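You operate a simulated robot arm through the tools that you are given. There is no shell and no other tool.

You are at the controls of a simulated robot arm. One attempt, no reset.

JOB
Set plate and cup of water on the teal mat; fold the napkin.
Fine: Blue plate on the big ring, purple cup on the small ring, water from the purple jug to about its line. Fold the yellow napkin in half. Jug back. Spill no more than 8 ml. Drop, topple, chip or break nothing, tools too; pinch, knock, crush or weigh down nobody. Set down upright: cup, jug.
Where things are to end (x, y in the base frame): plate within 25 mm of [530, -250].
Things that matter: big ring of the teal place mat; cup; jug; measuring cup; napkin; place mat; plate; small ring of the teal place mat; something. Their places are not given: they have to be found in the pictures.

The check looks at the end state, three seconds after you hand in, the way a careful person would. Anything else that was tipped, shoved, dropped, spilled or broken makes it a failure. Flat cloth is picked up by pressing the open fingertips on it (5 to 10 N) and closing them slowly along it; thin cloth reads only 2 to 8 mm in the jaws.

ROBOT AND FRAMES
A 6-joint arm with a two-finger parallel gripper, fixed in place. Base frame: the origin is at the foot of the arm, x ahead of it, y to its left, z up; the work surface is at about z = 750. Units: mm, rad, N and s.
With the tool pointing down near the work surface it reaches from about 340 to 820 mm from the base axis. Its first joint turns from -2.897 to 2.897 rad. Payload 3.91 kg.
The TCP is the grasp point between the finger pads, 30 mm short of the fingertips. In the tool frame z runs along the fingers and y along their closing line. Largest opening 110 mm; finger width 20, thickness 10; the body of the gripper, 48 by 112 mm, starts 55 mm behind the TCP.
Orientation is that of the tool frame in the base frame, as a unit quaternion [x, y, z, w]. With the fingers straight down and closing along the base's y, the tool's x points along the base's -x, its y along +y and its z along -z.

CONTROLS
- The arm moves only by the tool jog_arm. Its argument "targets" is text: rows parted by semicolons, each of 7 numbers parted by spaces: the shift along the base's x, y, z in units of 100 mm (1.0 is 100 mm), then the turn, a rotation vector about the base's x, y, z in units of 60 degrees (1.0 is 60 degrees), then the finger opening in cm, from 0 to 11. In form: dx dy dz wx wy wz hand; .... A call has 1 to 20 rows; each row is the pose to reach, as a shift and turn from the pose commanded when the call began. A call with a number of a shift or a turn outside -1 to 1 is refused whole. Each row takes 0.2 s and may step no farther than 50 mm and 0.15 rad from the row before; otherwise, or with a gripper value out of range, the whole call is refused. Where a pose cannot be reached the arm comes as near as it can. A force on the tool above 40 N (or 10 N above the force at the start of the call, whichever is more), or a blocked arm, ends the call early, and 0.2 s more pass. Each finger travels about 45 mm/s and halts on what it meets, pressing with about 37 N; the grip force reading is that of the motor and also rises with nothing between the fingers. The clock runs only during rows and for 0.2 s after the last one: add rows that repeat a pose to give the fingers time. The reply holds the time, the measured pose of the TCP, the force on the tool along the base axes, the opening and the grip force, in the units named above and with some noise, with the torque about the TCP (base axes, N m) and any sound that the robot's microphone picked up.
- Cameras (640 x 400 px; columns grow to the right, rows downward): "scene" is fixed at [219.8, 501.1, 1335.6]; the picture's right is [-0.42, -0.91, 0.00], its down [-0.65, 0.30, -0.70] and it looks along [0.64, -0.29, -0.71] (base axes); focal length 250 px, centre (320, 200). "wrist" rides on the gripper at [77, 7, -115] in the tool frame; the picture's right is [-0.09, 1.00, 0.00], its down [-0.80, -0.07, -0.59] and it looks along [-0.59, -0.05, 0.80] (tool axes); focal length 270 px, centre (320, 200).
- snapshot(camera): a new picture of that camera. The clock stands still meanwhile.
- raise_lower(by): slides the trunk up (or, below 0, down) by that many mm; the arm rides with it, the base frame stays. It gives what a move gives, with no picture.
- pixel_to_xyz(camera, pixels): for up to 12 pixels [column, row] of the newest picture of that camera ("zoom" is the newest enlarged one), the place [x, y, z] in the base frame of the surface seen there, good to about 3 mm. The clock stands still meanwhile.
- inspect(camera, box): a new picture of the part [left, top, right, bottom] of that camera's present view, enlarged. The clock stands still meanwhile.
- job_done(): hands the job in; it is judged then, once.

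Leave the gripper open and the arm clear of the work at the hand-in unless told otherwise.

The tools are called after ">>>" as a command line: name --argument value ..., lists and objects as JSON in quotes. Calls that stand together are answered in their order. jog_arm: Moves the arm, as the interface text tells. Its arguments: {"type":"object","properties":{"targets":{"type":"string"}},"required":["targets"]} The other tools are called the same way: raise_lower (by) slides the trunk up or down; snapshot (camera) takes a picture; pixel_to_xyz (camera, pixels) gives the place of the surface under pixels of a picture; inspect (camera, box) takes an enlarged picture of a part of a camera's view; job_done () hands the job in.

At the start:

```text
time_s: 0.0
position: [514.4, 152.6, 1128.4]
tcp_rot: [0.0, 1.0, 0.0, 0.0]
wrist_force: [-0.2, -0.1, 0.5]
wrist_torque: [-0.03, -0.01, -0.02]
gripper_width: 110.1
grip_force: 0.1
trunk travel left (down, up): [-550.0, 60.0]
```

scene: 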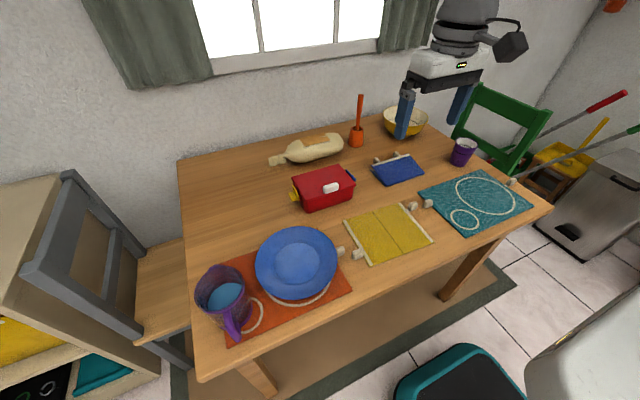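
wrist: 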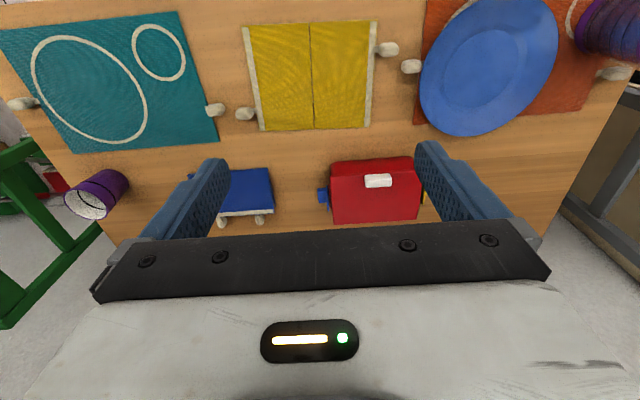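

I can see a teal mat with rings at the right of the scene picture, the blue plate and purple jug on the orange mat at the left, the yellow napkin in the middle, and a purple cup near (462,152). I'll enlarge several areas first.

>>> snapshot --camera "scene"

>>> inspect --camera "scene" --box '[180, 210, 360, 360]'

>>> inspect --camera "scene" --box '[400, 90, 560, 240]'

>>> inspect --camera "scene" --box '[250, 90, 450, 280]'

```text
taken
```

scene: 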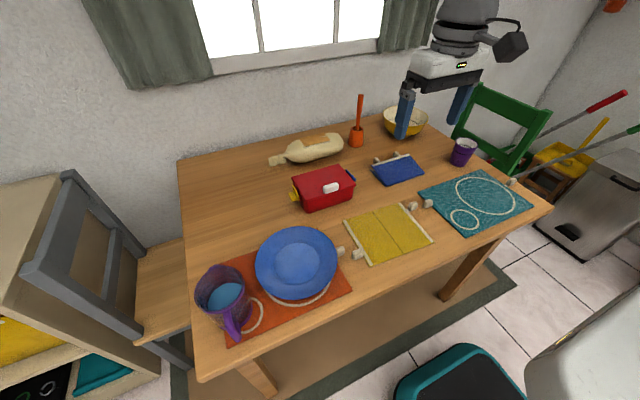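

```text
2.67 times, centred on (270, 285) of scene
```

zoom: 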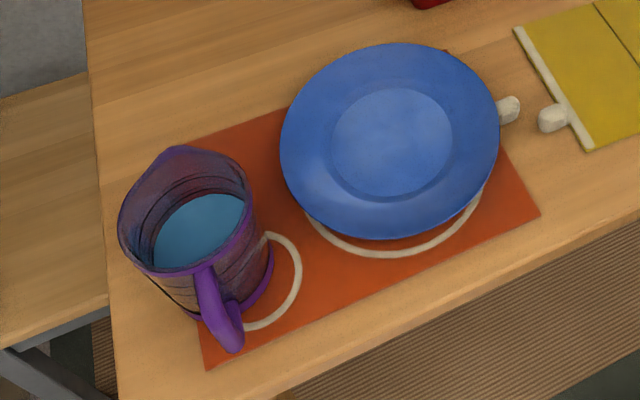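

```text
2.67 times, centred on (480, 165) of scene
```

zoom: 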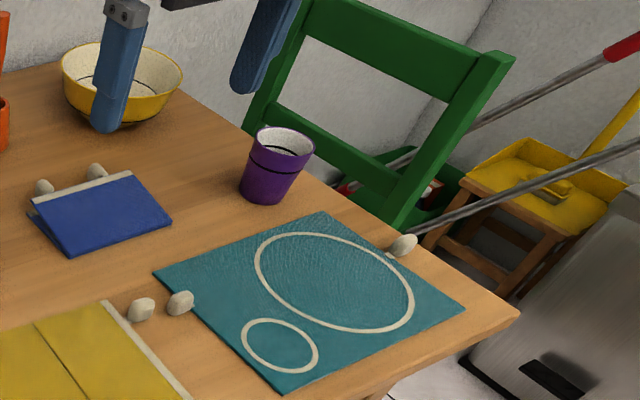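

```text
2.11 times, centred on (350, 185) of scene
```

zoom: 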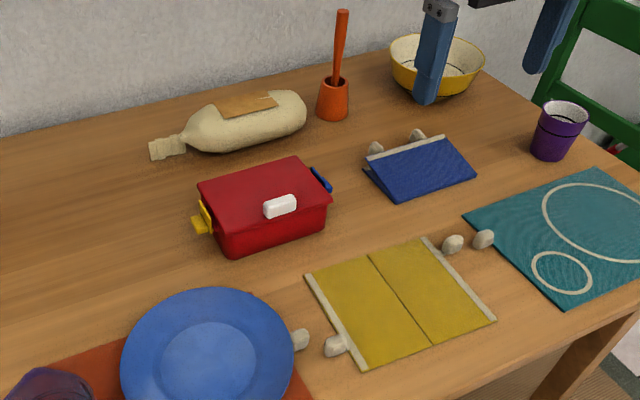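

I'll enlarge the details: white knobs, cup, napkin, jug.

>>> inspect --camera "scene" --box '[330, 190, 450, 270]'

>>> inspect --camera "scene" --box '[400, 160, 540, 240]'

>>> inspect --camera "scene" --box '[430, 125, 510, 185]'

>>> inspect --camera "scene" --box '[185, 250, 285, 345]'

>>> inspect --camera "scene" --box '[350, 140, 450, 215]'

>>> inspect --camera "wrist" --box '[0, 0, 320, 200]'

>>> inspect --camera "wrist" --box '[320, 0, 640, 200]'

```text
5.00 times, centred on (390, 230) of scene
```

zoom: 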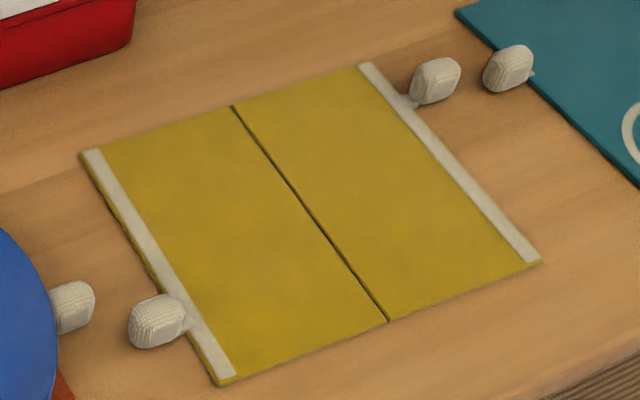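

```text
4.57 times, centred on (470, 200) of scene
```

zoom: 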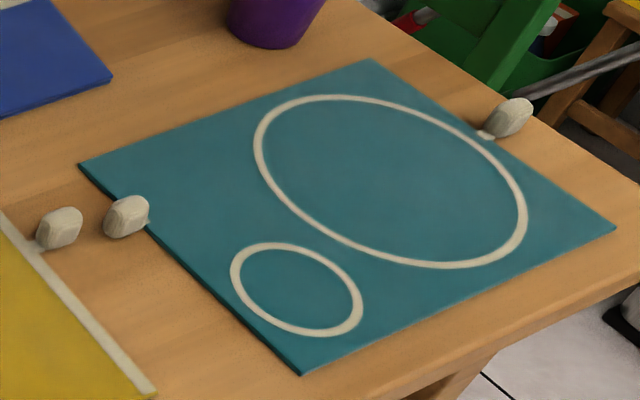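

```text
6.67 times, centred on (470, 155) of scene
```

zoom: 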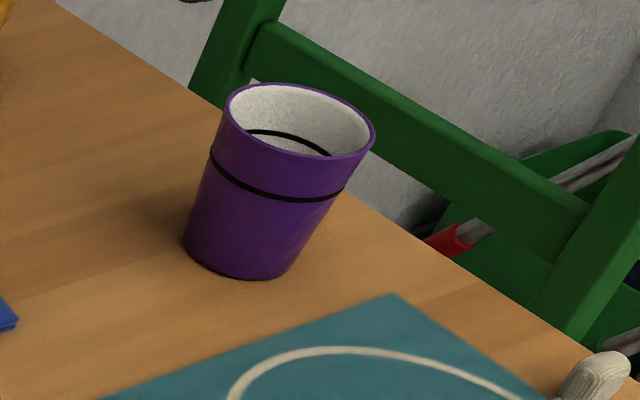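

```text
4.21 times, centred on (235, 298) of scene
```

zoom: 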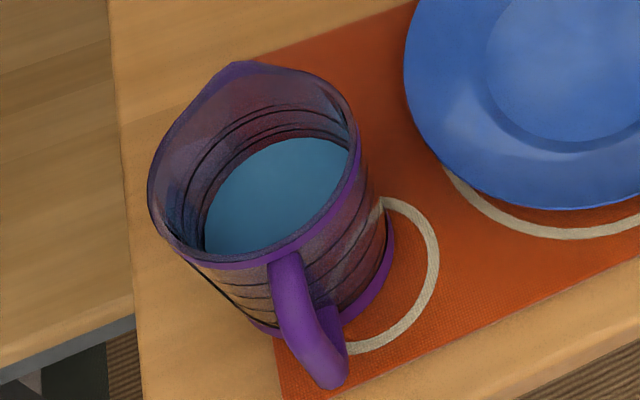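

```text
5.33 times, centred on (400, 178) of scene
```

zoom: 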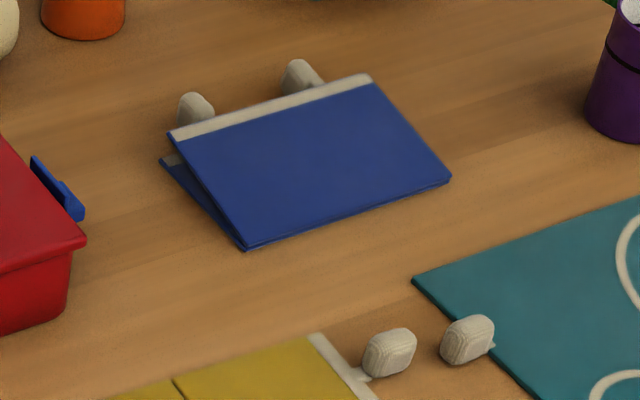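

```text
2.00 times, centred on (160, 100) of wrist
```

zoom: 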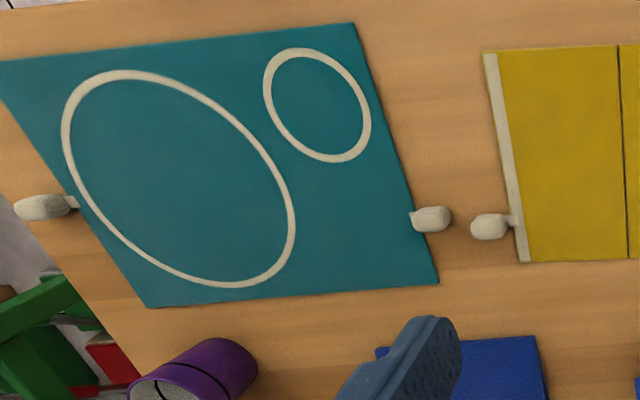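

```text
2.00 times, centred on (480, 100) of wrist
```

zoom: 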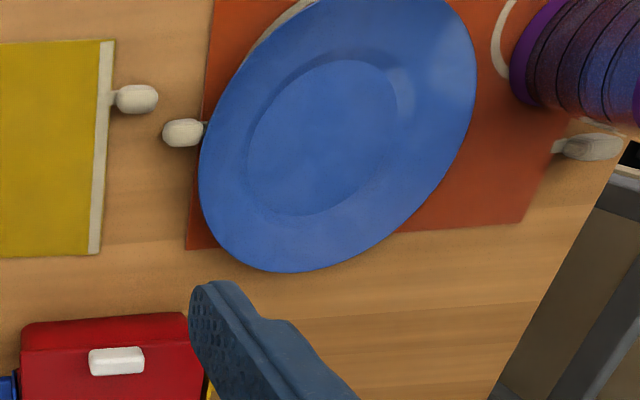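

The napkin looks like two hinged panels with white knobs at both outer edges. I'll measure positions of the rings, the cup, the napkin edges and knobs in the scene picture.

>>> pixel_to_xyz --camera "scene" --pixels '[[485, 196], [464, 219], [450, 219], [478, 220], [462, 209], [466, 230], [516, 200], [456, 186], [485, 178], [489, 214], [420, 190], [474, 234]]'

>>> pixel_to_xyz --camera "scene" --pixels '[[346, 219], [372, 263], [400, 204], [433, 241], [374, 211], [403, 253], [412, 206], [355, 253], [340, 251], [427, 203], [513, 182], [404, 232]]'

>>> pixel_to_xyz --camera "scene" --pixels '[[297, 265], [296, 228], [256, 262], [337, 258], [297, 299], [196, 291], [220, 265], [247, 283], [225, 296], [237, 325], [231, 320], [263, 295]]'

>>> pixel_to_xyz --camera "scene" --pixels '[[458, 138], [477, 146], [464, 140], [460, 166], [467, 141], [470, 150], [453, 160], [462, 150], [467, 148], [323, 187], [409, 122], [401, 170]]'

```text
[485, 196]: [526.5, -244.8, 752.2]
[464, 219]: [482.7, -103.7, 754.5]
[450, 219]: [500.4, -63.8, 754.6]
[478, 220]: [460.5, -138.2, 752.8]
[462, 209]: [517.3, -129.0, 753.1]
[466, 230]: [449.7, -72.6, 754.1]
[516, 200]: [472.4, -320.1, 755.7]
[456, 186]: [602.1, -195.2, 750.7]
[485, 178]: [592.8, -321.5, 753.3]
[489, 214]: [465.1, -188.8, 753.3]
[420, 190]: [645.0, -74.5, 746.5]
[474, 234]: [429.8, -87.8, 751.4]
```

```text
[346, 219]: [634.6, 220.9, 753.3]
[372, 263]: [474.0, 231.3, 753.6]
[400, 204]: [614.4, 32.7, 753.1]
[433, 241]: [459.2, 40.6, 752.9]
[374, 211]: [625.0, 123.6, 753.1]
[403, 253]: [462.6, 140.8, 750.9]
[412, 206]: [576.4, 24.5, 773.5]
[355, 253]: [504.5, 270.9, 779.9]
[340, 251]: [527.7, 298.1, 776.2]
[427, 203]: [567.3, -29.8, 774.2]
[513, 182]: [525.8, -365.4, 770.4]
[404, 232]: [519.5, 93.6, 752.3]
```

```text
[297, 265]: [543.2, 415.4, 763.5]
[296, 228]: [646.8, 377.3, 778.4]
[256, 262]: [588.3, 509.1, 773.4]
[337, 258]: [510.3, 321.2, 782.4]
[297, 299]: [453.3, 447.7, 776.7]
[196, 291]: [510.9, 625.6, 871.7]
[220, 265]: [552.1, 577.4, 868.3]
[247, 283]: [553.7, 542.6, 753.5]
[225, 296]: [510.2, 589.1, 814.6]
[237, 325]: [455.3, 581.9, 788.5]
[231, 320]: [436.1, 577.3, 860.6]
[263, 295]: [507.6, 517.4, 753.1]
```

```text
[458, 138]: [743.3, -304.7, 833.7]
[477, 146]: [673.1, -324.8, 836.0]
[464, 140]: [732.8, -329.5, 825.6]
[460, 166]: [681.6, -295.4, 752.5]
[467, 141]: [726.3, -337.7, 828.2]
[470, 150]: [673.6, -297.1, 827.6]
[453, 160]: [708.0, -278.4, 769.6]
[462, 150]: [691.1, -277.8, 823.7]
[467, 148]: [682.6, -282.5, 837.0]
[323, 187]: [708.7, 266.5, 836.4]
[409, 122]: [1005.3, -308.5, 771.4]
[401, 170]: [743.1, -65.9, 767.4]
```

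Measured so far: plate centre is about (548,415) with its rim at z≈778. The jug is near (505,577) with handle towards -x and spout towards +x. The cup is near (708,-308), and the small teal ring centre is about (482,-102). I'll move the arm towards +y to get close views of plate and jug from the wrist camera.

>>> jog_arm --targets "-0.14 0.33 -0.16 0 0 0 11; -0.28 0.66 -0.32 0 0 0 11; -0.42 1.0 -0.48 0 0 0 11"

>>> jog_arm --targets "-0.14 0.33 -0.16 0 0 0 11; -0.28 0.66 -0.32 0 0 0 11; -0.42 1.0 -0.48 0 0 0 11"

>>> snapshot --camera "wrist"

```text
time_s: 0.8
position: [470.5, 251.9, 1079.5]
tcp_rot: [0.0, 1.0, 0.0, 0.0]
wrist_force: [0.4, 0.3, 0.5]
wrist_torque: [0.01, -0.01, -0.02]
gripper_width: 109.8
grip_force: 0.1
trunk travel left (down, up): [-550.0, 60.0]
```

```text
time_s: 1.6
position: [430.0, 352.3, 1031.8]
tcp_rot: [0.0, 1.0, 0.0, 0.0]
wrist_force: [-0.3, -0.4, -0.6]
wrist_torque: [-0.02, -0.01, -0.01]
gripper_width: 109.8
grip_force: 0.0
trunk travel left (down, up): [-550.0, 60.0]
```

```text
taken
```

wrist: 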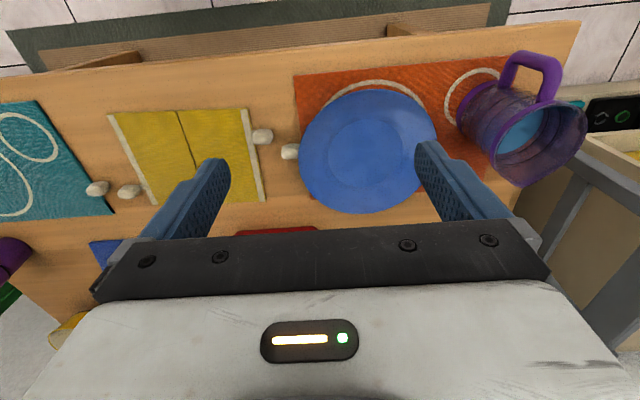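

The wrist view now shows the jug at (520,110) with handle at (530,70), and the plate at (365,155). I'll enlarge these and read table edge points.

>>> inspect --camera "wrist" --box '[430, 30, 600, 200]'

>>> inspect --camera "wrist" --box '[280, 60, 450, 230]'

>>> pixel_to_xyz --camera "wrist" --pixels '[[365, 90], [300, 155], [437, 145], [365, 213], [370, 145], [400, 40], [250, 55], [540, 25], [530, 57], [545, 80], [503, 70], [523, 183]]'

>>> pixel_to_xyz --camera "wrist" --pixels '[[475, 95], [500, 150], [583, 145], [545, 110], [460, 120], [510, 135], [520, 130], [490, 80], [498, 68], [552, 72], [470, 90], [380, 85]]'

```text
2.35 times, centred on (515, 115) of wrist
```

zoom: 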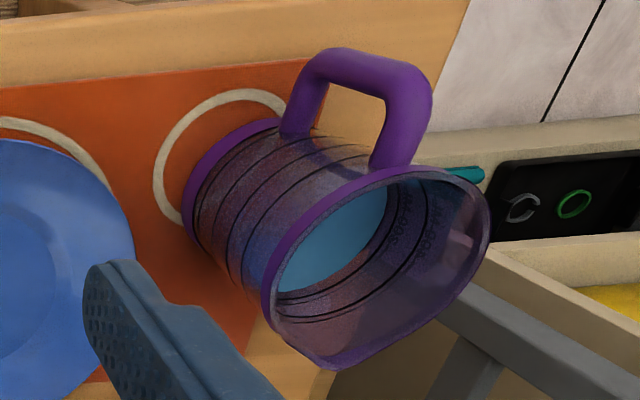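

```text
2.35 times, centred on (365, 145) of wrist
```

zoom: 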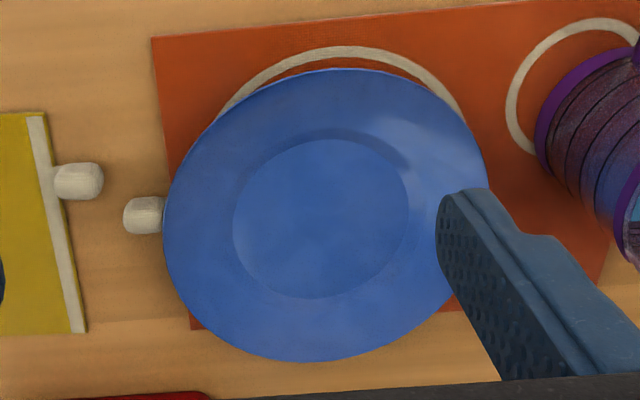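

```text
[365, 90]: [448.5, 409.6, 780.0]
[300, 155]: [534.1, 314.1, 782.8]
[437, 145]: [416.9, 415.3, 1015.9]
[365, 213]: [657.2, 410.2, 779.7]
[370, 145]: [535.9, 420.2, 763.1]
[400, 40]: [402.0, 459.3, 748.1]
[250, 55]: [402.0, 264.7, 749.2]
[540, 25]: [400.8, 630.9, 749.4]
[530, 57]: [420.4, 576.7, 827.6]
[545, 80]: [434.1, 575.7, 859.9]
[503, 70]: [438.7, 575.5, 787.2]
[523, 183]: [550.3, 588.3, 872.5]
```

```text
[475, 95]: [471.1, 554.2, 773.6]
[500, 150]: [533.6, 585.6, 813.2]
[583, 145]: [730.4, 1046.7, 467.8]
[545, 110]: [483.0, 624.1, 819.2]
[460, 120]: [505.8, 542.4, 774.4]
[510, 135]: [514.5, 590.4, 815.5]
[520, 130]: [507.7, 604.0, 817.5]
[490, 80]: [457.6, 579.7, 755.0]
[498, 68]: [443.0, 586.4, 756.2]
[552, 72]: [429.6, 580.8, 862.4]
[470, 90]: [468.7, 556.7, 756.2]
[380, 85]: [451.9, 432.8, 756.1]
```

The jug centre is about (503,584). Its handle bar is at x≈420–433, z 787–862, y≈577, and the water surface is at z≈816. The table's near edge is at x≈400. The plate centre is about (551,412) with R≈103 and rim z≈780. I plan to take the plate's near rim with near-level fingers, one over and one under. I'll turn the tool's closing line first: yaw 90° up here in free air.

>>> jog_arm --targets "0 0 0 0 0 0.125 11; 0 0 0 0 0 0.25 11; 0 0 0 0 0 0.375 11; 0 0 0 0 0 0.5 11; 0 0 0 0 0 0.625 11; 0 0 0 0 0 0.75 11"

>>> jog_arm --targets "0 0 0 0 0 0.125 11; 0 0 0 0 0 0.25 11; 0 0 0 0 0 0.375 11; 0 0 0 0 0 0.5 11; 0 0 0 0 0 0.625 11; 0 0 0 0 0 0.75 11"

>>> snapshot --camera "scene"

```text
time_s: 3.0
position: [428.9, 352.1, 1032.5]
tcp_rot: [-0.383, 0.924, -0.001, 0.0]
wrist_force: [0.5, 0.5, -0.3]
wrist_torque: [0.03, 0.02, -0.02]
gripper_width: 110.2
grip_force: 0.1
trunk travel left (down, up): [-550.0, 60.0]
```

```text
time_s: 4.4
position: [427.6, 350.5, 1033.1]
tcp_rot: [0.708, -0.706, 0.0, 0.0]
wrist_force: [0.2, -0.4, 0.0]
wrist_torque: [0.04, 0.04, 0.01]
gripper_width: 109.7
grip_force: 0.1
trunk travel left (down, up): [-550.0, 60.0]
```

```text
taken
```

scene: 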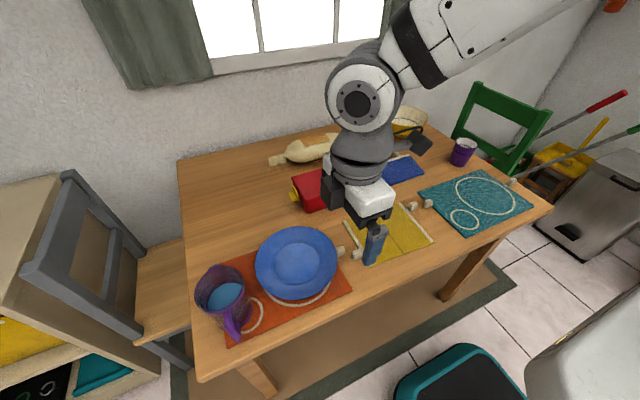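

The yaw reached. Now I pitch the tool about base y by -35° twice, so the fingers point ahead and about 20° down.

>>> jog_arm --targets "0 0 0 0 -0.1167 0 11; 0 0 0 0 -0.2333 0 11; 0 0 0 0 -0.35 0 11; 0 0 0 0 -0.4667 0 11; 0 0 0 0 -0.5833 0 11"

>>> jog_arm --targets "0 0 0 0 -0.1167 0 11; 0 0 0 0 -0.2333 0 11; 0 0 0 0 -0.35 0 11; 0 0 0 0 -0.4667 0 11; 0 0 0 0 -0.5833 0 11; 0 0 0 0 -0.5833 0 11"

>>> snapshot --camera "scene"

>>> snapshot --camera "wrist"

```text
time_s: 5.6
position: [428.7, 352.9, 1033.2]
tcp_rot: [0.675, -0.674, 0.214, -0.213]
wrist_force: [0.4, -0.2, -0.3]
wrist_torque: [0.01, -0.02, -0.02]
gripper_width: 110.1
grip_force: 0.1
trunk travel left (down, up): [-550.0, 60.0]
```

```text
time_s: 7.0
position: [429.8, 351.4, 1034.6]
tcp_rot: [0.579, -0.579, 0.405, -0.406]
wrist_force: [-0.1, 0.3, -0.3]
wrist_torque: [-0.03, -0.02, -0.02]
gripper_width: 110.0
grip_force: 0.1
trunk travel left (down, up): [-550.0, 60.0]
```

```text
taken
```

scene: 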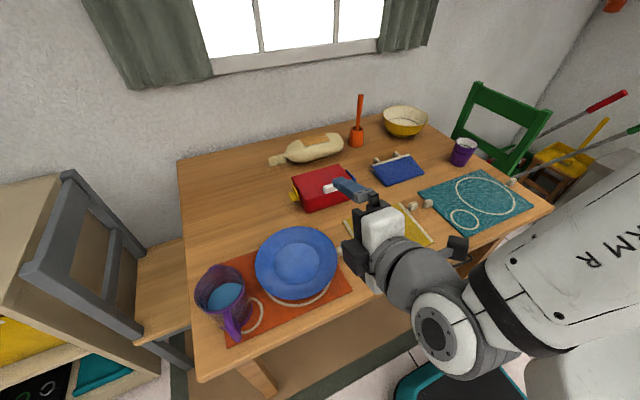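

```text
taken
```

wrist: 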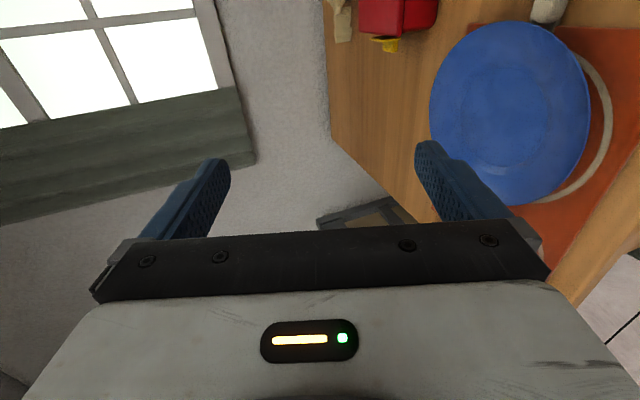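

The level pose is reached. I'll move back to x≈395 and y≈412, so the gripper is behind the table edge and in line with the plate centre. Then I lower the trunk 150 mm.

>>> jog_arm --targets "-0.12 0.2 0 0 0 0 11; -0.24 0.4 0 0 0 0 11; -0.35 0.61 0 0 0 0 11; -0.35 0.61 0 0 0 0 11"

>>> raise_lower --by -150

>>> snapshot --camera "scene"

>>> snapshot --camera "wrist"

```text
time_s: 8.0
position: [394.0, 416.1, 1031.8]
tcp_rot: [0.579, -0.579, 0.405, -0.406]
wrist_force: [0.2, -0.2, 0.9]
wrist_torque: [-0.03, 0.03, 0.01]
gripper_width: 110.0
grip_force: 0.0
trunk travel left (down, up): [-550.0, 60.0]
```

```text
time_s: 9.8
position: [395.6, 416.2, 881.2]
tcp_rot: [-0.579, 0.58, -0.405, 0.406]
wrist_force: [-0.9, 0.1, -0.2]
wrist_torque: [-0.01, -0.01, -0.03]
gripper_width: 110.0
grip_force: 0.0
trunk travel left (down, up): [-400.0, 210.0]
```

```text
taken
```

scene: 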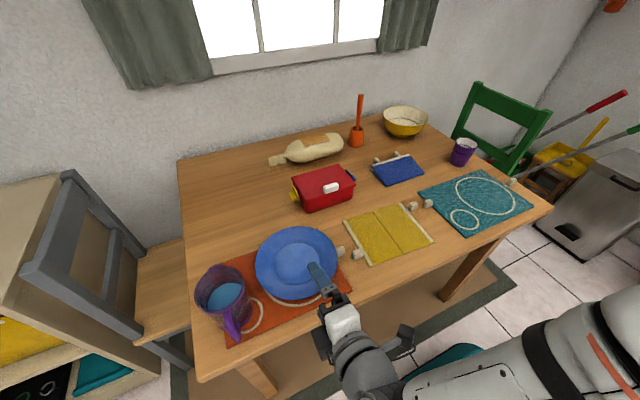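

```text
taken
```

wrist: 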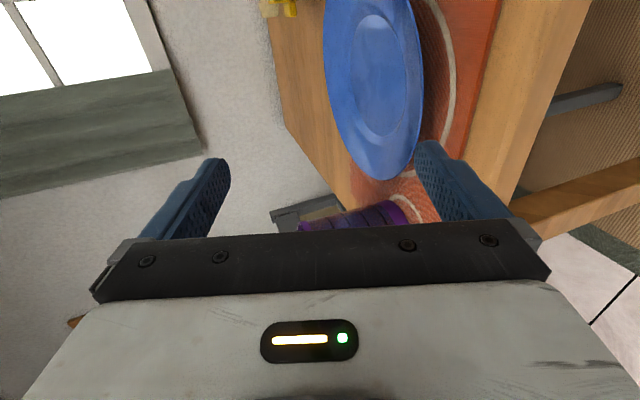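

I lower another 70 mm and narrow the fingers to 18 mm to see the rim's side profile.

>>> jog_arm --targets "0 -0.02 -0.25 0 0 0 8; 0 -0.04 -0.5 0 0 0 5; 0 -0.04 -0.7 0 0 0 3; 0 -0.04 -0.7 0 0 0 1.8; 0 -0.04 -0.7 0 0 0 1.8"

>>> snapshot --camera "wrist"

>>> inspect --camera "wrist" --box '[260, 0, 560, 220]'

```text
time_s: 10.9
position: [395.9, 409.8, 811.9]
tcp_rot: [0.579, -0.579, 0.406, -0.405]
wrist_force: [0.9, 0.0, 0.2]
wrist_torque: [0.0, 0.0, 0.01]
gripper_width: 17.9
grip_force: 0.1
trunk travel left (down, up): [-400.0, 210.0]
```

```text
taken
```

wrist: 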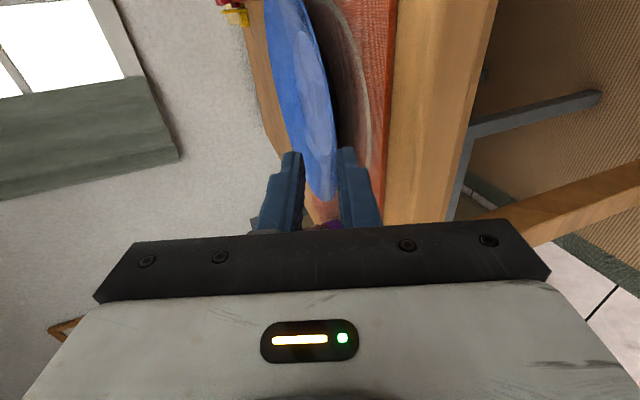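

```text
1.82 times, centred on (410, 110) of wrist
```

zoom: 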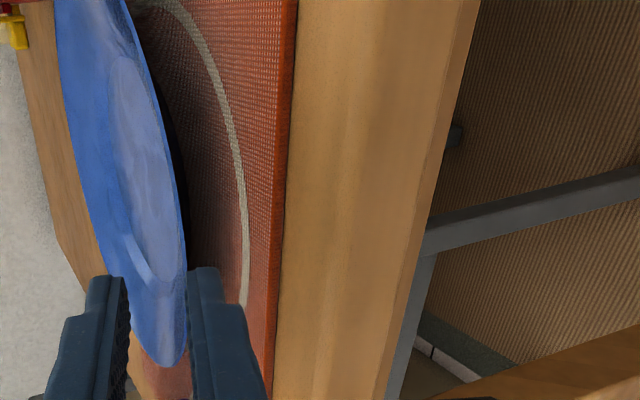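

The rim appears between the fingers. I'll measure rim and fingertip points in this enlarged picture.

>>> pixel_to_xyz --camera "zoom" --pixels '[[183, 230], [184, 290], [183, 340], [168, 362], [110, 285], [205, 275], [160, 200], [140, 330], [175, 150], [270, 200], [240, 250], [195, 240]]'

>>> inspect --camera "scene" --box '[240, 210, 360, 330]'

```text
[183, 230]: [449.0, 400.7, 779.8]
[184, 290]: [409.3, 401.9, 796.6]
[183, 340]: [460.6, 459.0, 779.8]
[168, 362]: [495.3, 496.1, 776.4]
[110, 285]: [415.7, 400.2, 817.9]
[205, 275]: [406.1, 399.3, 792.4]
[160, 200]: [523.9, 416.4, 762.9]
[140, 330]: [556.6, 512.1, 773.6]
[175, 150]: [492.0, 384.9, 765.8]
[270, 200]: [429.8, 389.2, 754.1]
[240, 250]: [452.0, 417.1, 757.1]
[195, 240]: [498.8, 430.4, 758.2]
```

```text
3.33 times, centred on (300, 270) of scene
```

zoom: 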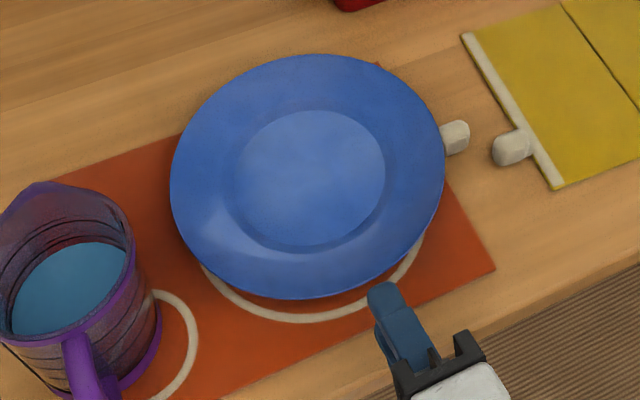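

The near rim edge is at x≈449, z≈780, and the plate slopes about 20° inwards. I move to a standoff at about (400, 411, 795) with a 12 mm opening, then look again.

>>> jog_arm --targets "0.02 0.01 -0.08 0 0 0 1.4; 0.04 0.01 -0.165 0 0 0 1.2; 0.04 0.01 -0.165 0 0 0 1.2; 0.04 0.01 -0.165 0 0 0 1.2"

>>> inspect --camera "wrist" --box '[280, 80, 440, 220]'

```text
time_s: 11.9
position: [397.7, 412.1, 796.6]
tcp_rot: [0.579, -0.579, 0.406, -0.406]
wrist_force: [0.0, 0.2, -0.2]
wrist_torque: [0.03, -0.01, 0.0]
gripper_width: 11.9
grip_force: 0.0
trunk travel left (down, up): [-400.0, 210.0]
```

```text
2.86 times, centred on (360, 150) of wrist
```

zoom: 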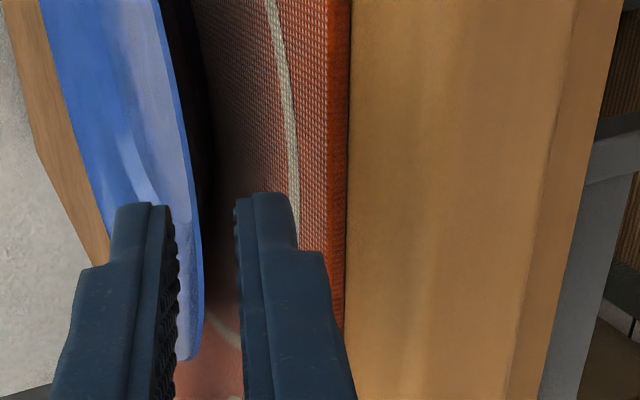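

The rim edge lies nearer the upper finger. I'll check its exact place around zoom pixels (186,183) to centre it.

>>> pixel_to_xyz --camera "zoom" --pixels '[[186, 170], [182, 170], [176, 170], [165, 170], [190, 200], [186, 200], [195, 250], [198, 290], [192, 185], [150, 120], [250, 230], [160, 230]]'

```text
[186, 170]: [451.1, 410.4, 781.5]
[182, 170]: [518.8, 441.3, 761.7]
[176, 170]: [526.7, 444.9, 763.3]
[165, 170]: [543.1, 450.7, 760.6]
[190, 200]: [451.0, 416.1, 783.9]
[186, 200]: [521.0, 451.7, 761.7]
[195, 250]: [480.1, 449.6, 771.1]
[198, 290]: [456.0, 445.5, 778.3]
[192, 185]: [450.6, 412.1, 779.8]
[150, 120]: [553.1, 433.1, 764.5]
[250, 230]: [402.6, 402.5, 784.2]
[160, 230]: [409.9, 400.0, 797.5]
```

The rim edge is at about (451, 412, 781), about 3 mm above the finger axis. I raise by 3 mm and advance along the finger direction in small steps to put the rim about 18 mm between the tips.

>>> jog_arm --targets "0 0 0.032 0 0 0 1.2; 0.08 0 0.003 0 0 0 1.2; 0.16 0 -0.026 0 0 0 1.2; 0.24 0 -0.055 0 0 0 1.2; 0.32 0 -0.084 0 0 0 1.2; 0.36 0 -0.099 0 0 0 1.2; 0.408 0 -0.116 0 0 0 1.2; 0.408 0 -0.116 0 0 0 1.2"

>>> inspect --camera "wrist" --box '[280, 80, 440, 220]'

>>> inspect --camera "scene" --box '[240, 210, 360, 330]'

```text
time_s: 13.8
position: [439.3, 411.4, 785.0]
tcp_rot: [-0.579, 0.58, -0.406, 0.405]
wrist_force: [0.0, -0.3, 1.2]
wrist_torque: [-0.01, 0.0, -0.02]
gripper_width: 11.8
grip_force: 0.1
trunk travel left (down, up): [-400.0, 210.0]
```

```text
2.86 times, centred on (360, 150) of wrist
```

zoom: 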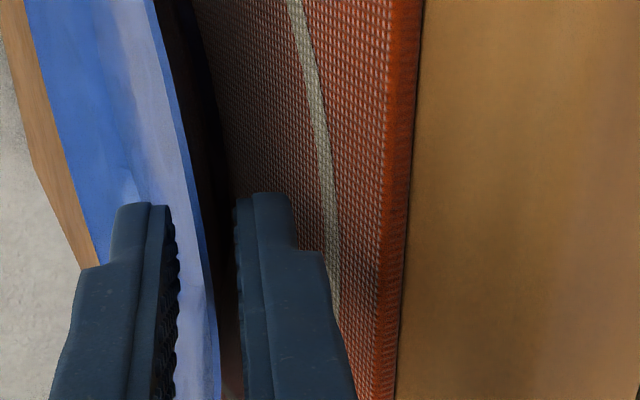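

```text
3.33 times, centred on (300, 270) of scene
```

zoom: 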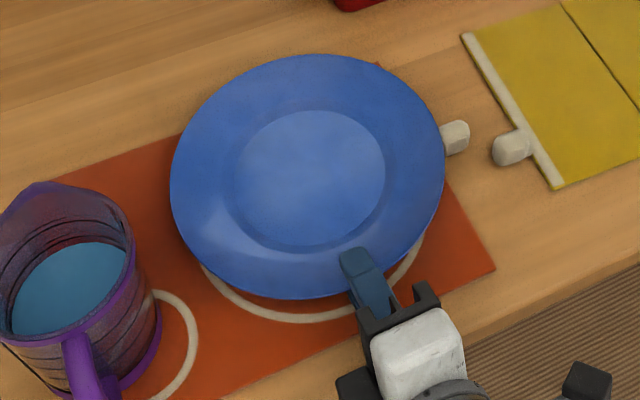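

The upper finger is over the rim and the lower one beneath it, with no contact force. Closing the fingers gradually on the rim.

>>> jog_arm --targets "0 0 0 0 0 0 1.0; 0 0 0 0 0 0 0.8; 0 0 0 0 0 0 0.7; 0 0 0 0 0 0 0.6; 0 0 0 0 0 0 0.5; 0 0 0 0 0 0 0.5"

```text
time_s: 15.2
position: [437.1, 411.8, 784.4]
tcp_rot: [-0.579, 0.58, -0.405, 0.406]
wrist_force: [0.7, 0.1, -1.4]
wrist_torque: [-0.08, 0.16, 0.09]
gripper_width: 6.8
grip_force: 9.5
trunk travel left (down, up): [-400.0, 210.0]
```

Contact at a 6.8 mm opening with little side force. I close fully to the full grip.

>>> jog_arm --targets "0 0 0 0 0 0 0.3; 0 0 0 0 0 0 0.1; 0 0 0 0 0 0 0; 0 0 0 0 0 0 0; 0 0 0 0 0 0 0"

>>> inspect --camera "wrist" --box '[280, 80, 440, 220]'

```text
time_s: 16.4
position: [439.3, 411.9, 784.5]
tcp_rot: [-0.579, 0.579, -0.406, 0.406]
wrist_force: [0.3, 1.9, 2.0]
wrist_torque: [-0.44, -0.19, 0.35]
gripper_width: 5.4
grip_force: 37.0
trunk travel left (down, up): [-400.0, 210.0]
```

```text
2.86 times, centred on (360, 150) of wrist
```

zoom: 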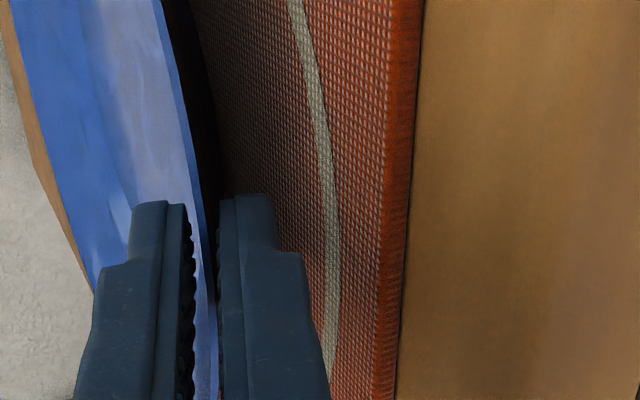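

The plate rim is gripped at 37 N with a 5.4 mm opening. I lift slowly by 20 mm and check for sag.

>>> jog_arm --targets "0 0 0.02 0 0 0 0; 0 0 0.05 0 0 0 0; 0 0 0.1 0 0 0 0; 0 0 0.15 0 0 0 0; 0 0 0.2 0 0 0 0; 0 0 0.2 0 0 0 0"

>>> snapshot --camera "wrist"

>>> inspect --camera "scene" --box '[240, 190, 380, 330]'

```text
time_s: 17.8
position: [439.0, 411.0, 804.5]
tcp_rot: [0.579, -0.579, 0.405, -0.406]
wrist_force: [0.8, -0.6, -2.9]
wrist_torque: [0.02, 0.29, 0.01]
gripper_width: 4.9
grip_force: 37.0
trunk travel left (down, up): [-400.0, 210.0]
```

```text
taken
```

wrist: 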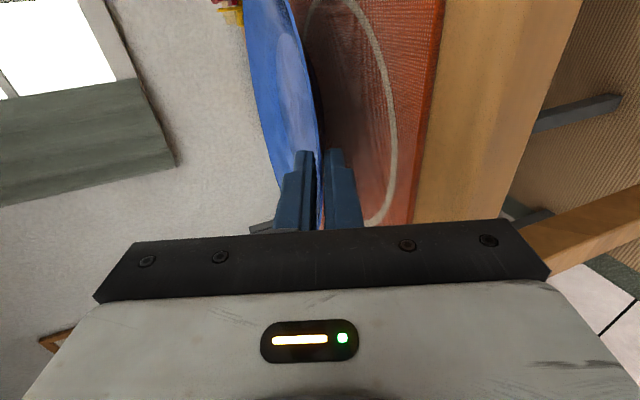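

```text
2.86 times, centred on (310, 260) of scene
```

zoom: 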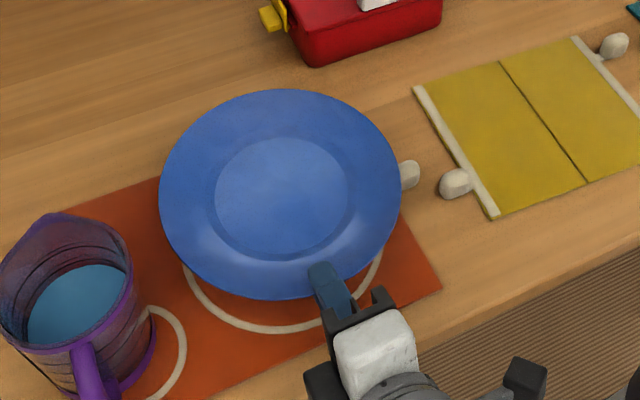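

The plate is lifted; about 3 N of weight shows. I check its level at several rim points.

>>> pixel_to_xyz --camera "zoom" --pixels '[[285, 92], [165, 180], [397, 190], [250, 297], [280, 190], [215, 115], [370, 250], [200, 260]]'

```text
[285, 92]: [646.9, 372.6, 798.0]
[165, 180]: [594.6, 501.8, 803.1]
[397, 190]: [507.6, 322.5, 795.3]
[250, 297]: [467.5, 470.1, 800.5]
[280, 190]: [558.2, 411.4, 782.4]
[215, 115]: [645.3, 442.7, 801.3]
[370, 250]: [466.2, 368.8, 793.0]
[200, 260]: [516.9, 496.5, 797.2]
```

The plate is level at z≈798. I lift 100 mm more before carrying it over.

>>> jog_arm --targets "0 0 0.1 0 0 0 0; 0 0 0.2 0 0 0 0; 0 0 0.3 0 0 0 0; 0 0 0.4 0 0 0 0; 0 0 0.5 0 0 0 0; 0 0 0.6 0 0 0 0; 0 0 0.7 0 0 0 0; 0 0 0.8 0 0 0 0; 0 0 0.9 0 0 0 0; 0 0 1.0 0 0 0 0"

>>> jog_arm --targets "0.02 -0.1 0 0 0 0 0; 0.04 -0.22 0 0 0 0 0; 0.06 -0.34 0 0 0 0 0; 0.08 -0.46 0 0 0 0 0; 0.1 -0.58 0 0 0 0 0; 0.12 -0.7 0 0 0 0 0; 0.14 -0.82 0 0 0 0 0; 0.16 -0.92 0 0 0 0 0; 0.18 -1.0 0 0 0 0 0"

>>> snapshot --camera "scene"

```text
time_s: 19.9
position: [438.3, 412.2, 905.3]
tcp_rot: [-0.579, 0.58, -0.405, 0.406]
wrist_force: [-0.2, -0.1, -3.2]
wrist_torque: [-0.01, 0.23, 0.01]
gripper_width: 4.7
grip_force: 36.9
trunk travel left (down, up): [-400.0, 210.0]
```

```text
time_s: 21.9
position: [458.2, 313.1, 904.8]
tcp_rot: [-0.579, 0.579, -0.405, 0.405]
wrist_force: [0.9, 0.3, -2.0]
wrist_torque: [0.05, 0.25, 0.02]
gripper_width: 4.7
grip_force: 37.1
trunk travel left (down, up): [-400.0, 210.0]
```

```text
taken
```

scene: 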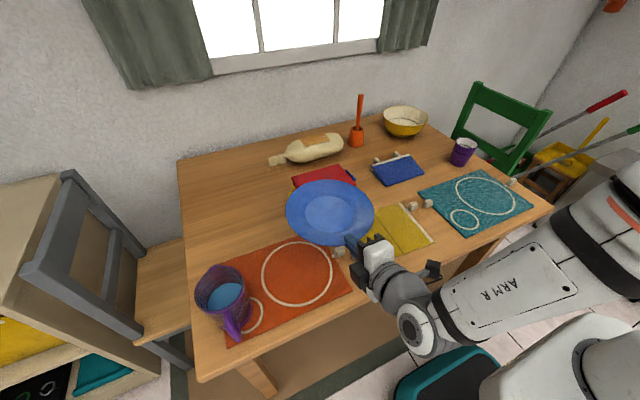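

The plate rides level. I carry on towards -y with the same steps.

>>> jog_arm --targets "0.02 -0.1 0 0 0 0 0; 0.04 -0.22 0 0 0 0 0; 0.06 -0.34 0 0 0 0 0; 0.08 -0.46 0 0 0 0 0; 0.1 -0.58 0 0 0 0 0; 0.12 -0.7 0 0 0 0 0; 0.14 -0.82 0 0 0 0 0; 0.16 -0.92 0 0 0 0 0; 0.18 -1.0 0 0 0 0 0"

>>> jog_arm --targets "0.02 -0.1 0 0 0 -0.01 0; 0.04 -0.22 0 0 0 -0.02 0; 0.06 -0.34 0 0 0 -0.03 0; 0.08 -0.46 0 0 0 -0.04 0; 0.1 -0.58 0 0 0 -0.05 0; 0.12 -0.7 0 0 0 -0.06 0; 0.14 -0.82 0 0 0 -0.07 0; 0.16 -0.92 0 0 0 -0.075 0; 0.18 -1.0 0 0 0 -0.083 0"

>>> jog_arm --targets "0 -0.1 0 0 0 -0.01 0; 0 -0.22 0 0 0 -0.02 0; 0 -0.34 0 0 0 -0.03 0; 0 -0.46 0 0 0 -0.04 0; 0 -0.58 0 0 0 -0.05 0; 0 -0.7 0 0 0 -0.06 0; 0 -0.82 0 0 0 -0.07 0; 0 -0.92 0 0 0 -0.075 0; 0 -1.0 0 0 0 -0.083 0"

>>> snapshot --camera "scene"

```text
time_s: 23.9
position: [475.4, 211.5, 903.2]
tcp_rot: [0.58, -0.579, 0.405, -0.406]
wrist_force: [0.7, 0.1, -2.6]
wrist_torque: [0.04, 0.26, 0.02]
gripper_width: 4.8
grip_force: 37.3
trunk travel left (down, up): [-400.0, 210.0]
```

```text
time_s: 25.9
position: [512.0, 123.8, 905.3]
tcp_rot: [-0.553, 0.604, -0.423, 0.387]
wrist_force: [0.6, 0.7, -2.2]
wrist_torque: [0.02, 0.17, -0.02]
gripper_width: 4.7
grip_force: 36.6
out of reach, approached as far as the arm can: row 4, 5, 6, 7, 8, 9
trunk travel left (down, up): [-400.0, 210.0]
```

```text
time_s: 27.9
position: [537.7, 26.5, 903.5]
tcp_rot: [-0.526, 0.628, -0.439, 0.369]
wrist_force: [-0.6, -0.4, -3.3]
wrist_torque: [0.05, 0.24, -0.03]
gripper_width: 4.8
grip_force: 37.1
out of reach, approached as far as the arm can: row 1, 2, 3, 4, 5, 6, 7, 8, 9
trunk travel left (down, up): [-400.0, 210.0]
```

```text
taken
```

scene: 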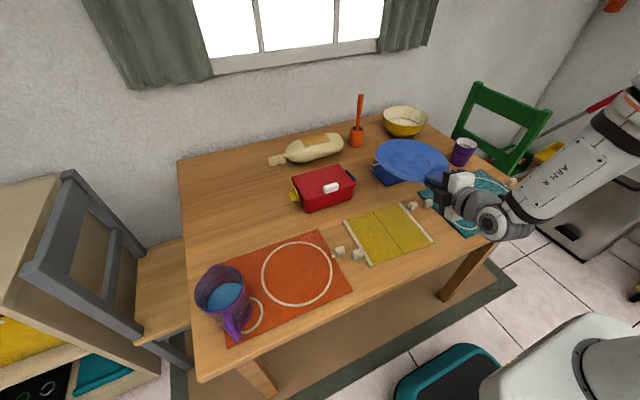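

The arm reports it can't come closer in near the base axis with a level tool (wrist radius limit about 330 mm). The plate is safe at about (650,10). I shift outwards (+x) first, and will approach the target with the tool yawed to about +15° so the wrist stays farther from the base axis.

>>> jog_arm --targets "0.1 0 0 0 0 0 0; 0.2 0 0 0 0 0 0; 0.3 0 0 0 0 0 0; 0.4 0 0 0 0 0 0; 0.5 0 0 0 0 0 0; 0.6 0 0 0 0 0 0; 0.6 0 0 0 0 0 0"

```text
time_s: 29.6
position: [601.0, 28.5, 904.6]
tcp_rot: [-0.527, 0.628, -0.44, 0.368]
wrist_force: [0.6, 1.0, -2.9]
wrist_torque: [0.06, 0.27, 0.02]
gripper_width: 4.6
grip_force: 36.8
trunk travel left (down, up): [-400.0, 210.0]
```

It responds from the clipped pose: TCP is now (601,28). I carry the plate on in an arc towards the target with a slow positive yaw.

>>> jog_arm --targets "-0.02 -0.1 0 0 0 0.015 0; -0.04 -0.22 0 0 0 0.03 0; -0.06 -0.34 0 0 0 0.05 0; -0.08 -0.46 0 0 0 0.07 0; -0.1 -0.58 0 0 0 0.09 0; -0.12 -0.7 0 0 0 0.105 0; -0.14 -0.82 0 0 0 0.12 0; -0.17 -0.92 0 0 0 0.135 0; -0.2 -1.0 0 0 0 0.15 0"

>>> jog_arm --targets "-0.06 -0.1 0 0 0 0.015 0; -0.12 -0.2 0 0 0 0.03 0; -0.18 -0.3 0 0 0 0.045 0; -0.24 -0.4 0 0 0 0.06 0; -0.3 -0.5 0 0 0 0.075 0; -0.36 -0.6 0 0 0 0.09 0; -0.42 -0.7 0 0 0 0.105 0; -0.48 -0.8 0 0 0 0.12 0; -0.54 -0.9 0 0 0 0.135 0; -0.6 -1.0 0 0 0 0.15 0"

>>> snapshot --camera "scene"

```text
time_s: 31.6
position: [587.8, 24.5, 912.4]
tcp_rot: [-0.554, 0.605, -0.429, 0.378]
wrist_force: [-0.5, 0.4, -1.7]
wrist_torque: [0.06, 0.25, -0.04]
gripper_width: 4.6
grip_force: 37.0
out of reach, approached as far as the arm can: row 3, 4, 5, 6, 7, 8, 9
trunk travel left (down, up): [-400.0, 210.0]
```

```text
time_s: 33.8
position: [538.0, 50.0, 942.6]
tcp_rot: [0.585, -0.579, 0.417, -0.384]
wrist_force: [-0.4, 0.4, -1.7]
wrist_torque: [0.02, 0.24, -0.02]
gripper_width: 4.6
grip_force: 37.4
out of reach, approached as far as the arm can: row 1, 2, 3, 4, 5, 6, 7, 8, 9, 10
trunk travel left (down, up): [-400.0, 210.0]
```

```text
taken
```

scene: 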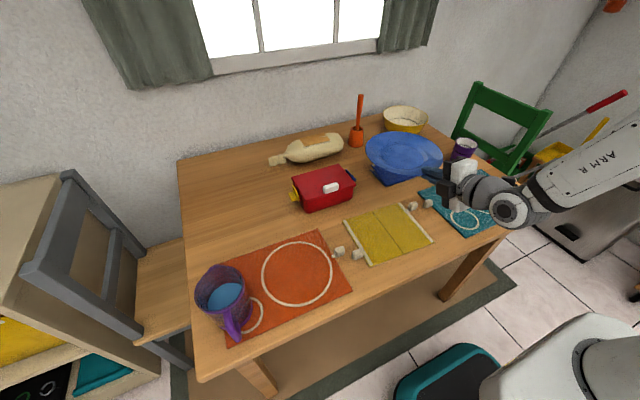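

The arm is at a wrist-joint limit in this wrist configuration: the first attempt to yaw past the arm's own plane is refused, while the plate remains level (pitch 20.8°). I'll ease away from the limit by yawing -15°. Then I'll lower the trunk step by step while keeping the plate at height, so the forearm becomes flatter and the wrist can unwind.

>>> jog_arm --targets "0.03 0 0 0 0 -0.05 0; 0.06 0 0 0 0 -0.1 0; 0.09 0 0 0 0 -0.15 0; 0.12 0 0 0 0 -0.2 0; 0.15 0 0 0 0 -0.25 0; 0.15 0 0 0 0 -0.25 0"

```text
time_s: 35.1
position: [553.7, 52.3, 947.5]
tcp_rot: [-0.505, 0.651, -0.464, 0.326]
wrist_force: [0.2, 0.2, -2.9]
wrist_torque: [0.07, 0.27, -0.03]
gripper_width: 4.8
grip_force: 37.0
trunk travel left (down, up): [-400.0, 210.0]
```

Away from the limit. Now I raise the TCP 100 mm, then lower the trunk 100 mm.

>>> jog_arm --targets "0 0 0.1 0 0 0 0; 0 0 0.2 0 0 0 0; 0 0 0.3 0 0 0 0; 0 0 0.4 0 0 0 0; 0 0 0.5 0 0 0 0; 0 0 0.6 0 0 0 0; 0 0 0.7 0 0 0 0; 0 0 0.8 0 0 0 0; 0 0 0.9 0 0 0 0; 0 0 1.0 0 0 0 0"

>>> raise_lower --by -100

>>> snapshot --camera "scene"

```text
time_s: 37.4
position: [552.2, 53.5, 1045.4]
tcp_rot: [-0.505, 0.651, -0.464, 0.326]
wrist_force: [0.7, 0.0, -2.9]
wrist_torque: [0.05, 0.27, 0.02]
gripper_width: 4.7
grip_force: 36.9
trunk travel left (down, up): [-400.0, 210.0]
```

```text
time_s: 38.7
position: [553.2, 52.7, 945.7]
tcp_rot: [-0.505, 0.651, -0.463, 0.327]
wrist_force: [-0.7, -0.3, -2.7]
wrist_torque: [0.09, 0.31, -0.01]
gripper_width: 4.7
grip_force: 36.4
trunk travel left (down, up): [-300.0, 310.0]
```

```text
taken
```

scene: 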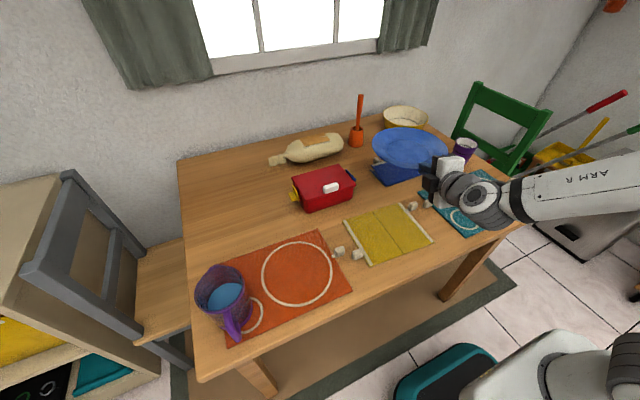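

It tracks well. Again: raise 100 mm, trunk down 100 mm.

>>> jog_arm --targets "0 0 0.1 0 0 0 0; 0 0 0.2 0 0 0 0; 0 0 0.3 0 0 0 0; 0 0 0.4 0 0 0 0; 0 0 0.5 0 0 0 0; 0 0 0.6 0 0 0 0; 0 0 0.7 0 0 0 0; 0 0 0.8 0 0 0 0; 0 0 0.9 0 0 0 0; 0 0 1.0 0 0 0 0"

>>> raise_lower --by -100

>>> snapshot --camera "scene"

```text
time_s: 40.9
position: [552.3, 53.7, 1046.2]
tcp_rot: [-0.505, 0.651, -0.464, 0.326]
wrist_force: [0.2, 0.2, -2.4]
wrist_torque: [0.08, 0.26, 0.01]
gripper_width: 4.6
grip_force: 36.9
trunk travel left (down, up): [-300.0, 310.0]
```

```text
time_s: 42.2
position: [552.1, 53.1, 946.6]
tcp_rot: [-0.505, 0.65, -0.464, 0.326]
wrist_force: [-0.2, 0.1, -2.1]
wrist_torque: [0.08, 0.24, 0.01]
gripper_width: 4.6
grip_force: 36.9
trunk travel left (down, up): [-200.0, 410.0]
```

```text
taken
```

scene: 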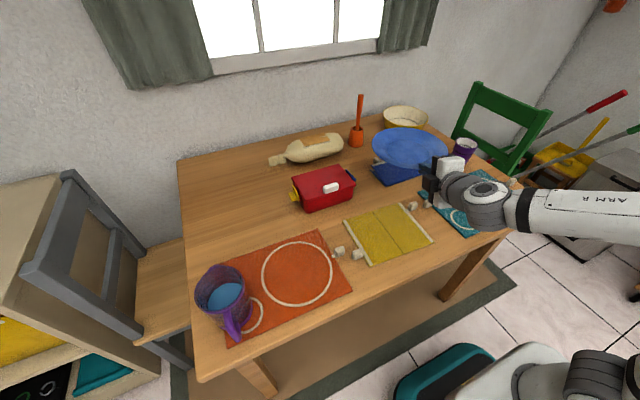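

I test whether the yaw is now free: +15°.

>>> jog_arm --targets "0 0 0 0 0 0.05 0; 0 0 0 0 0 0.1 0; 0 0 0 0 0 0.15 0; 0 0 0 0 0 0.2 0; 0 0 0 0 0 0.25 0; 0 0 0 0 0 0.3 0; 0 0 0 0 0 0.35 0; 0 0 0 0 0 0.4 0"

>>> snapshot --camera "scene"

```text
time_s: 44.0
position: [550.1, 68.9, 949.4]
tcp_rot: [0.628, -0.535, 0.387, -0.413]
wrist_force: [0.1, -0.2, -2.0]
wrist_torque: [-0.07, 0.29, 0.0]
gripper_width: 4.5
grip_force: 37.3
out of reach, approached as far as the arm can: row 8
trunk travel left (down, up): [-200.0, 410.0]
```

```text
taken
```

scene: 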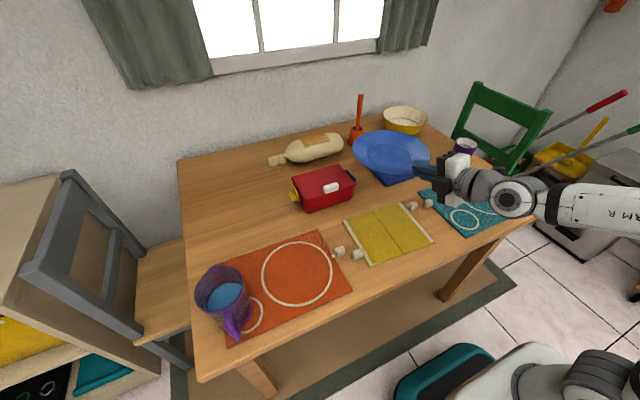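

It now turns up to the arm's plane, so the wrist is near its straight position. I turn back to a negative yaw, then raise and lower the trunk by the remaining 200 mm so the wrist unwinds fully.

>>> jog_arm --targets "0 -0.02 0 0 0 -0.05 0; 0 -0.04 0 0 0 -0.1 0; 0 -0.06 0 0 0 -0.15 0; 0 -0.08 0 0 0 -0.2 0; 0 -0.1 0 0 0 -0.25 0; 0 -0.12 0 0 0 -0.3 0; 0 -0.14 0 0 0 -0.35 0; 0 -0.16 0 0 0 -0.4 0; 0 -0.16 0 0 0 -0.45 0"

>>> jog_arm --targets "0 0 0.08 0 0 0 0; 0 0 0.16 0 0 0 0; 0 0 0.24 0 0 0 0; 0 0 0.32 0 0 0 0; 0 0 0.4 0 0 0 0; 0 0 0.5 0 0 0 0; 0 0 0.6 0 0 0 0; 0 0 0.7 0 0 0 0; 0 0 0.8 0 0 0 0; 0 0 0.9 0 0 0 0; 0 0 1.0 0 0 0 0"

>>> raise_lower --by -100

>>> snapshot --camera "scene"

```text
time_s: 46.0
position: [548.9, 54.0, 950.3]
tcp_rot: [-0.487, 0.664, -0.472, 0.314]
wrist_force: [-0.5, -0.5, -2.0]
wrist_torque: [0.13, 0.24, 0.0]
gripper_width: 4.7
grip_force: 37.0
trunk travel left (down, up): [-200.0, 410.0]
```

```text
time_s: 48.4
position: [550.5, 53.0, 1050.7]
tcp_rot: [-0.488, 0.664, -0.472, 0.314]
wrist_force: [-0.2, -0.1, -2.2]
wrist_torque: [0.11, 0.24, 0.0]
gripper_width: 4.7
grip_force: 36.9
trunk travel left (down, up): [-200.0, 410.0]
```

```text
time_s: 49.7
position: [550.0, 54.3, 951.3]
tcp_rot: [-0.488, 0.663, -0.473, 0.314]
wrist_force: [-0.9, 0.7, -3.1]
wrist_torque: [0.08, 0.26, 0.03]
gripper_width: 4.7
grip_force: 37.5
trunk travel left (down, up): [-100.0, 510.0]
```

```text
taken
```

scene: 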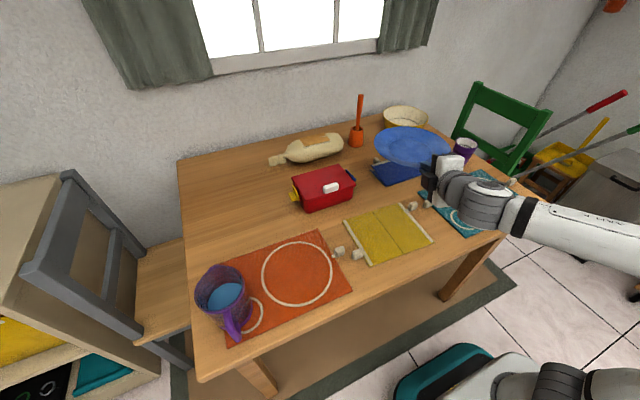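

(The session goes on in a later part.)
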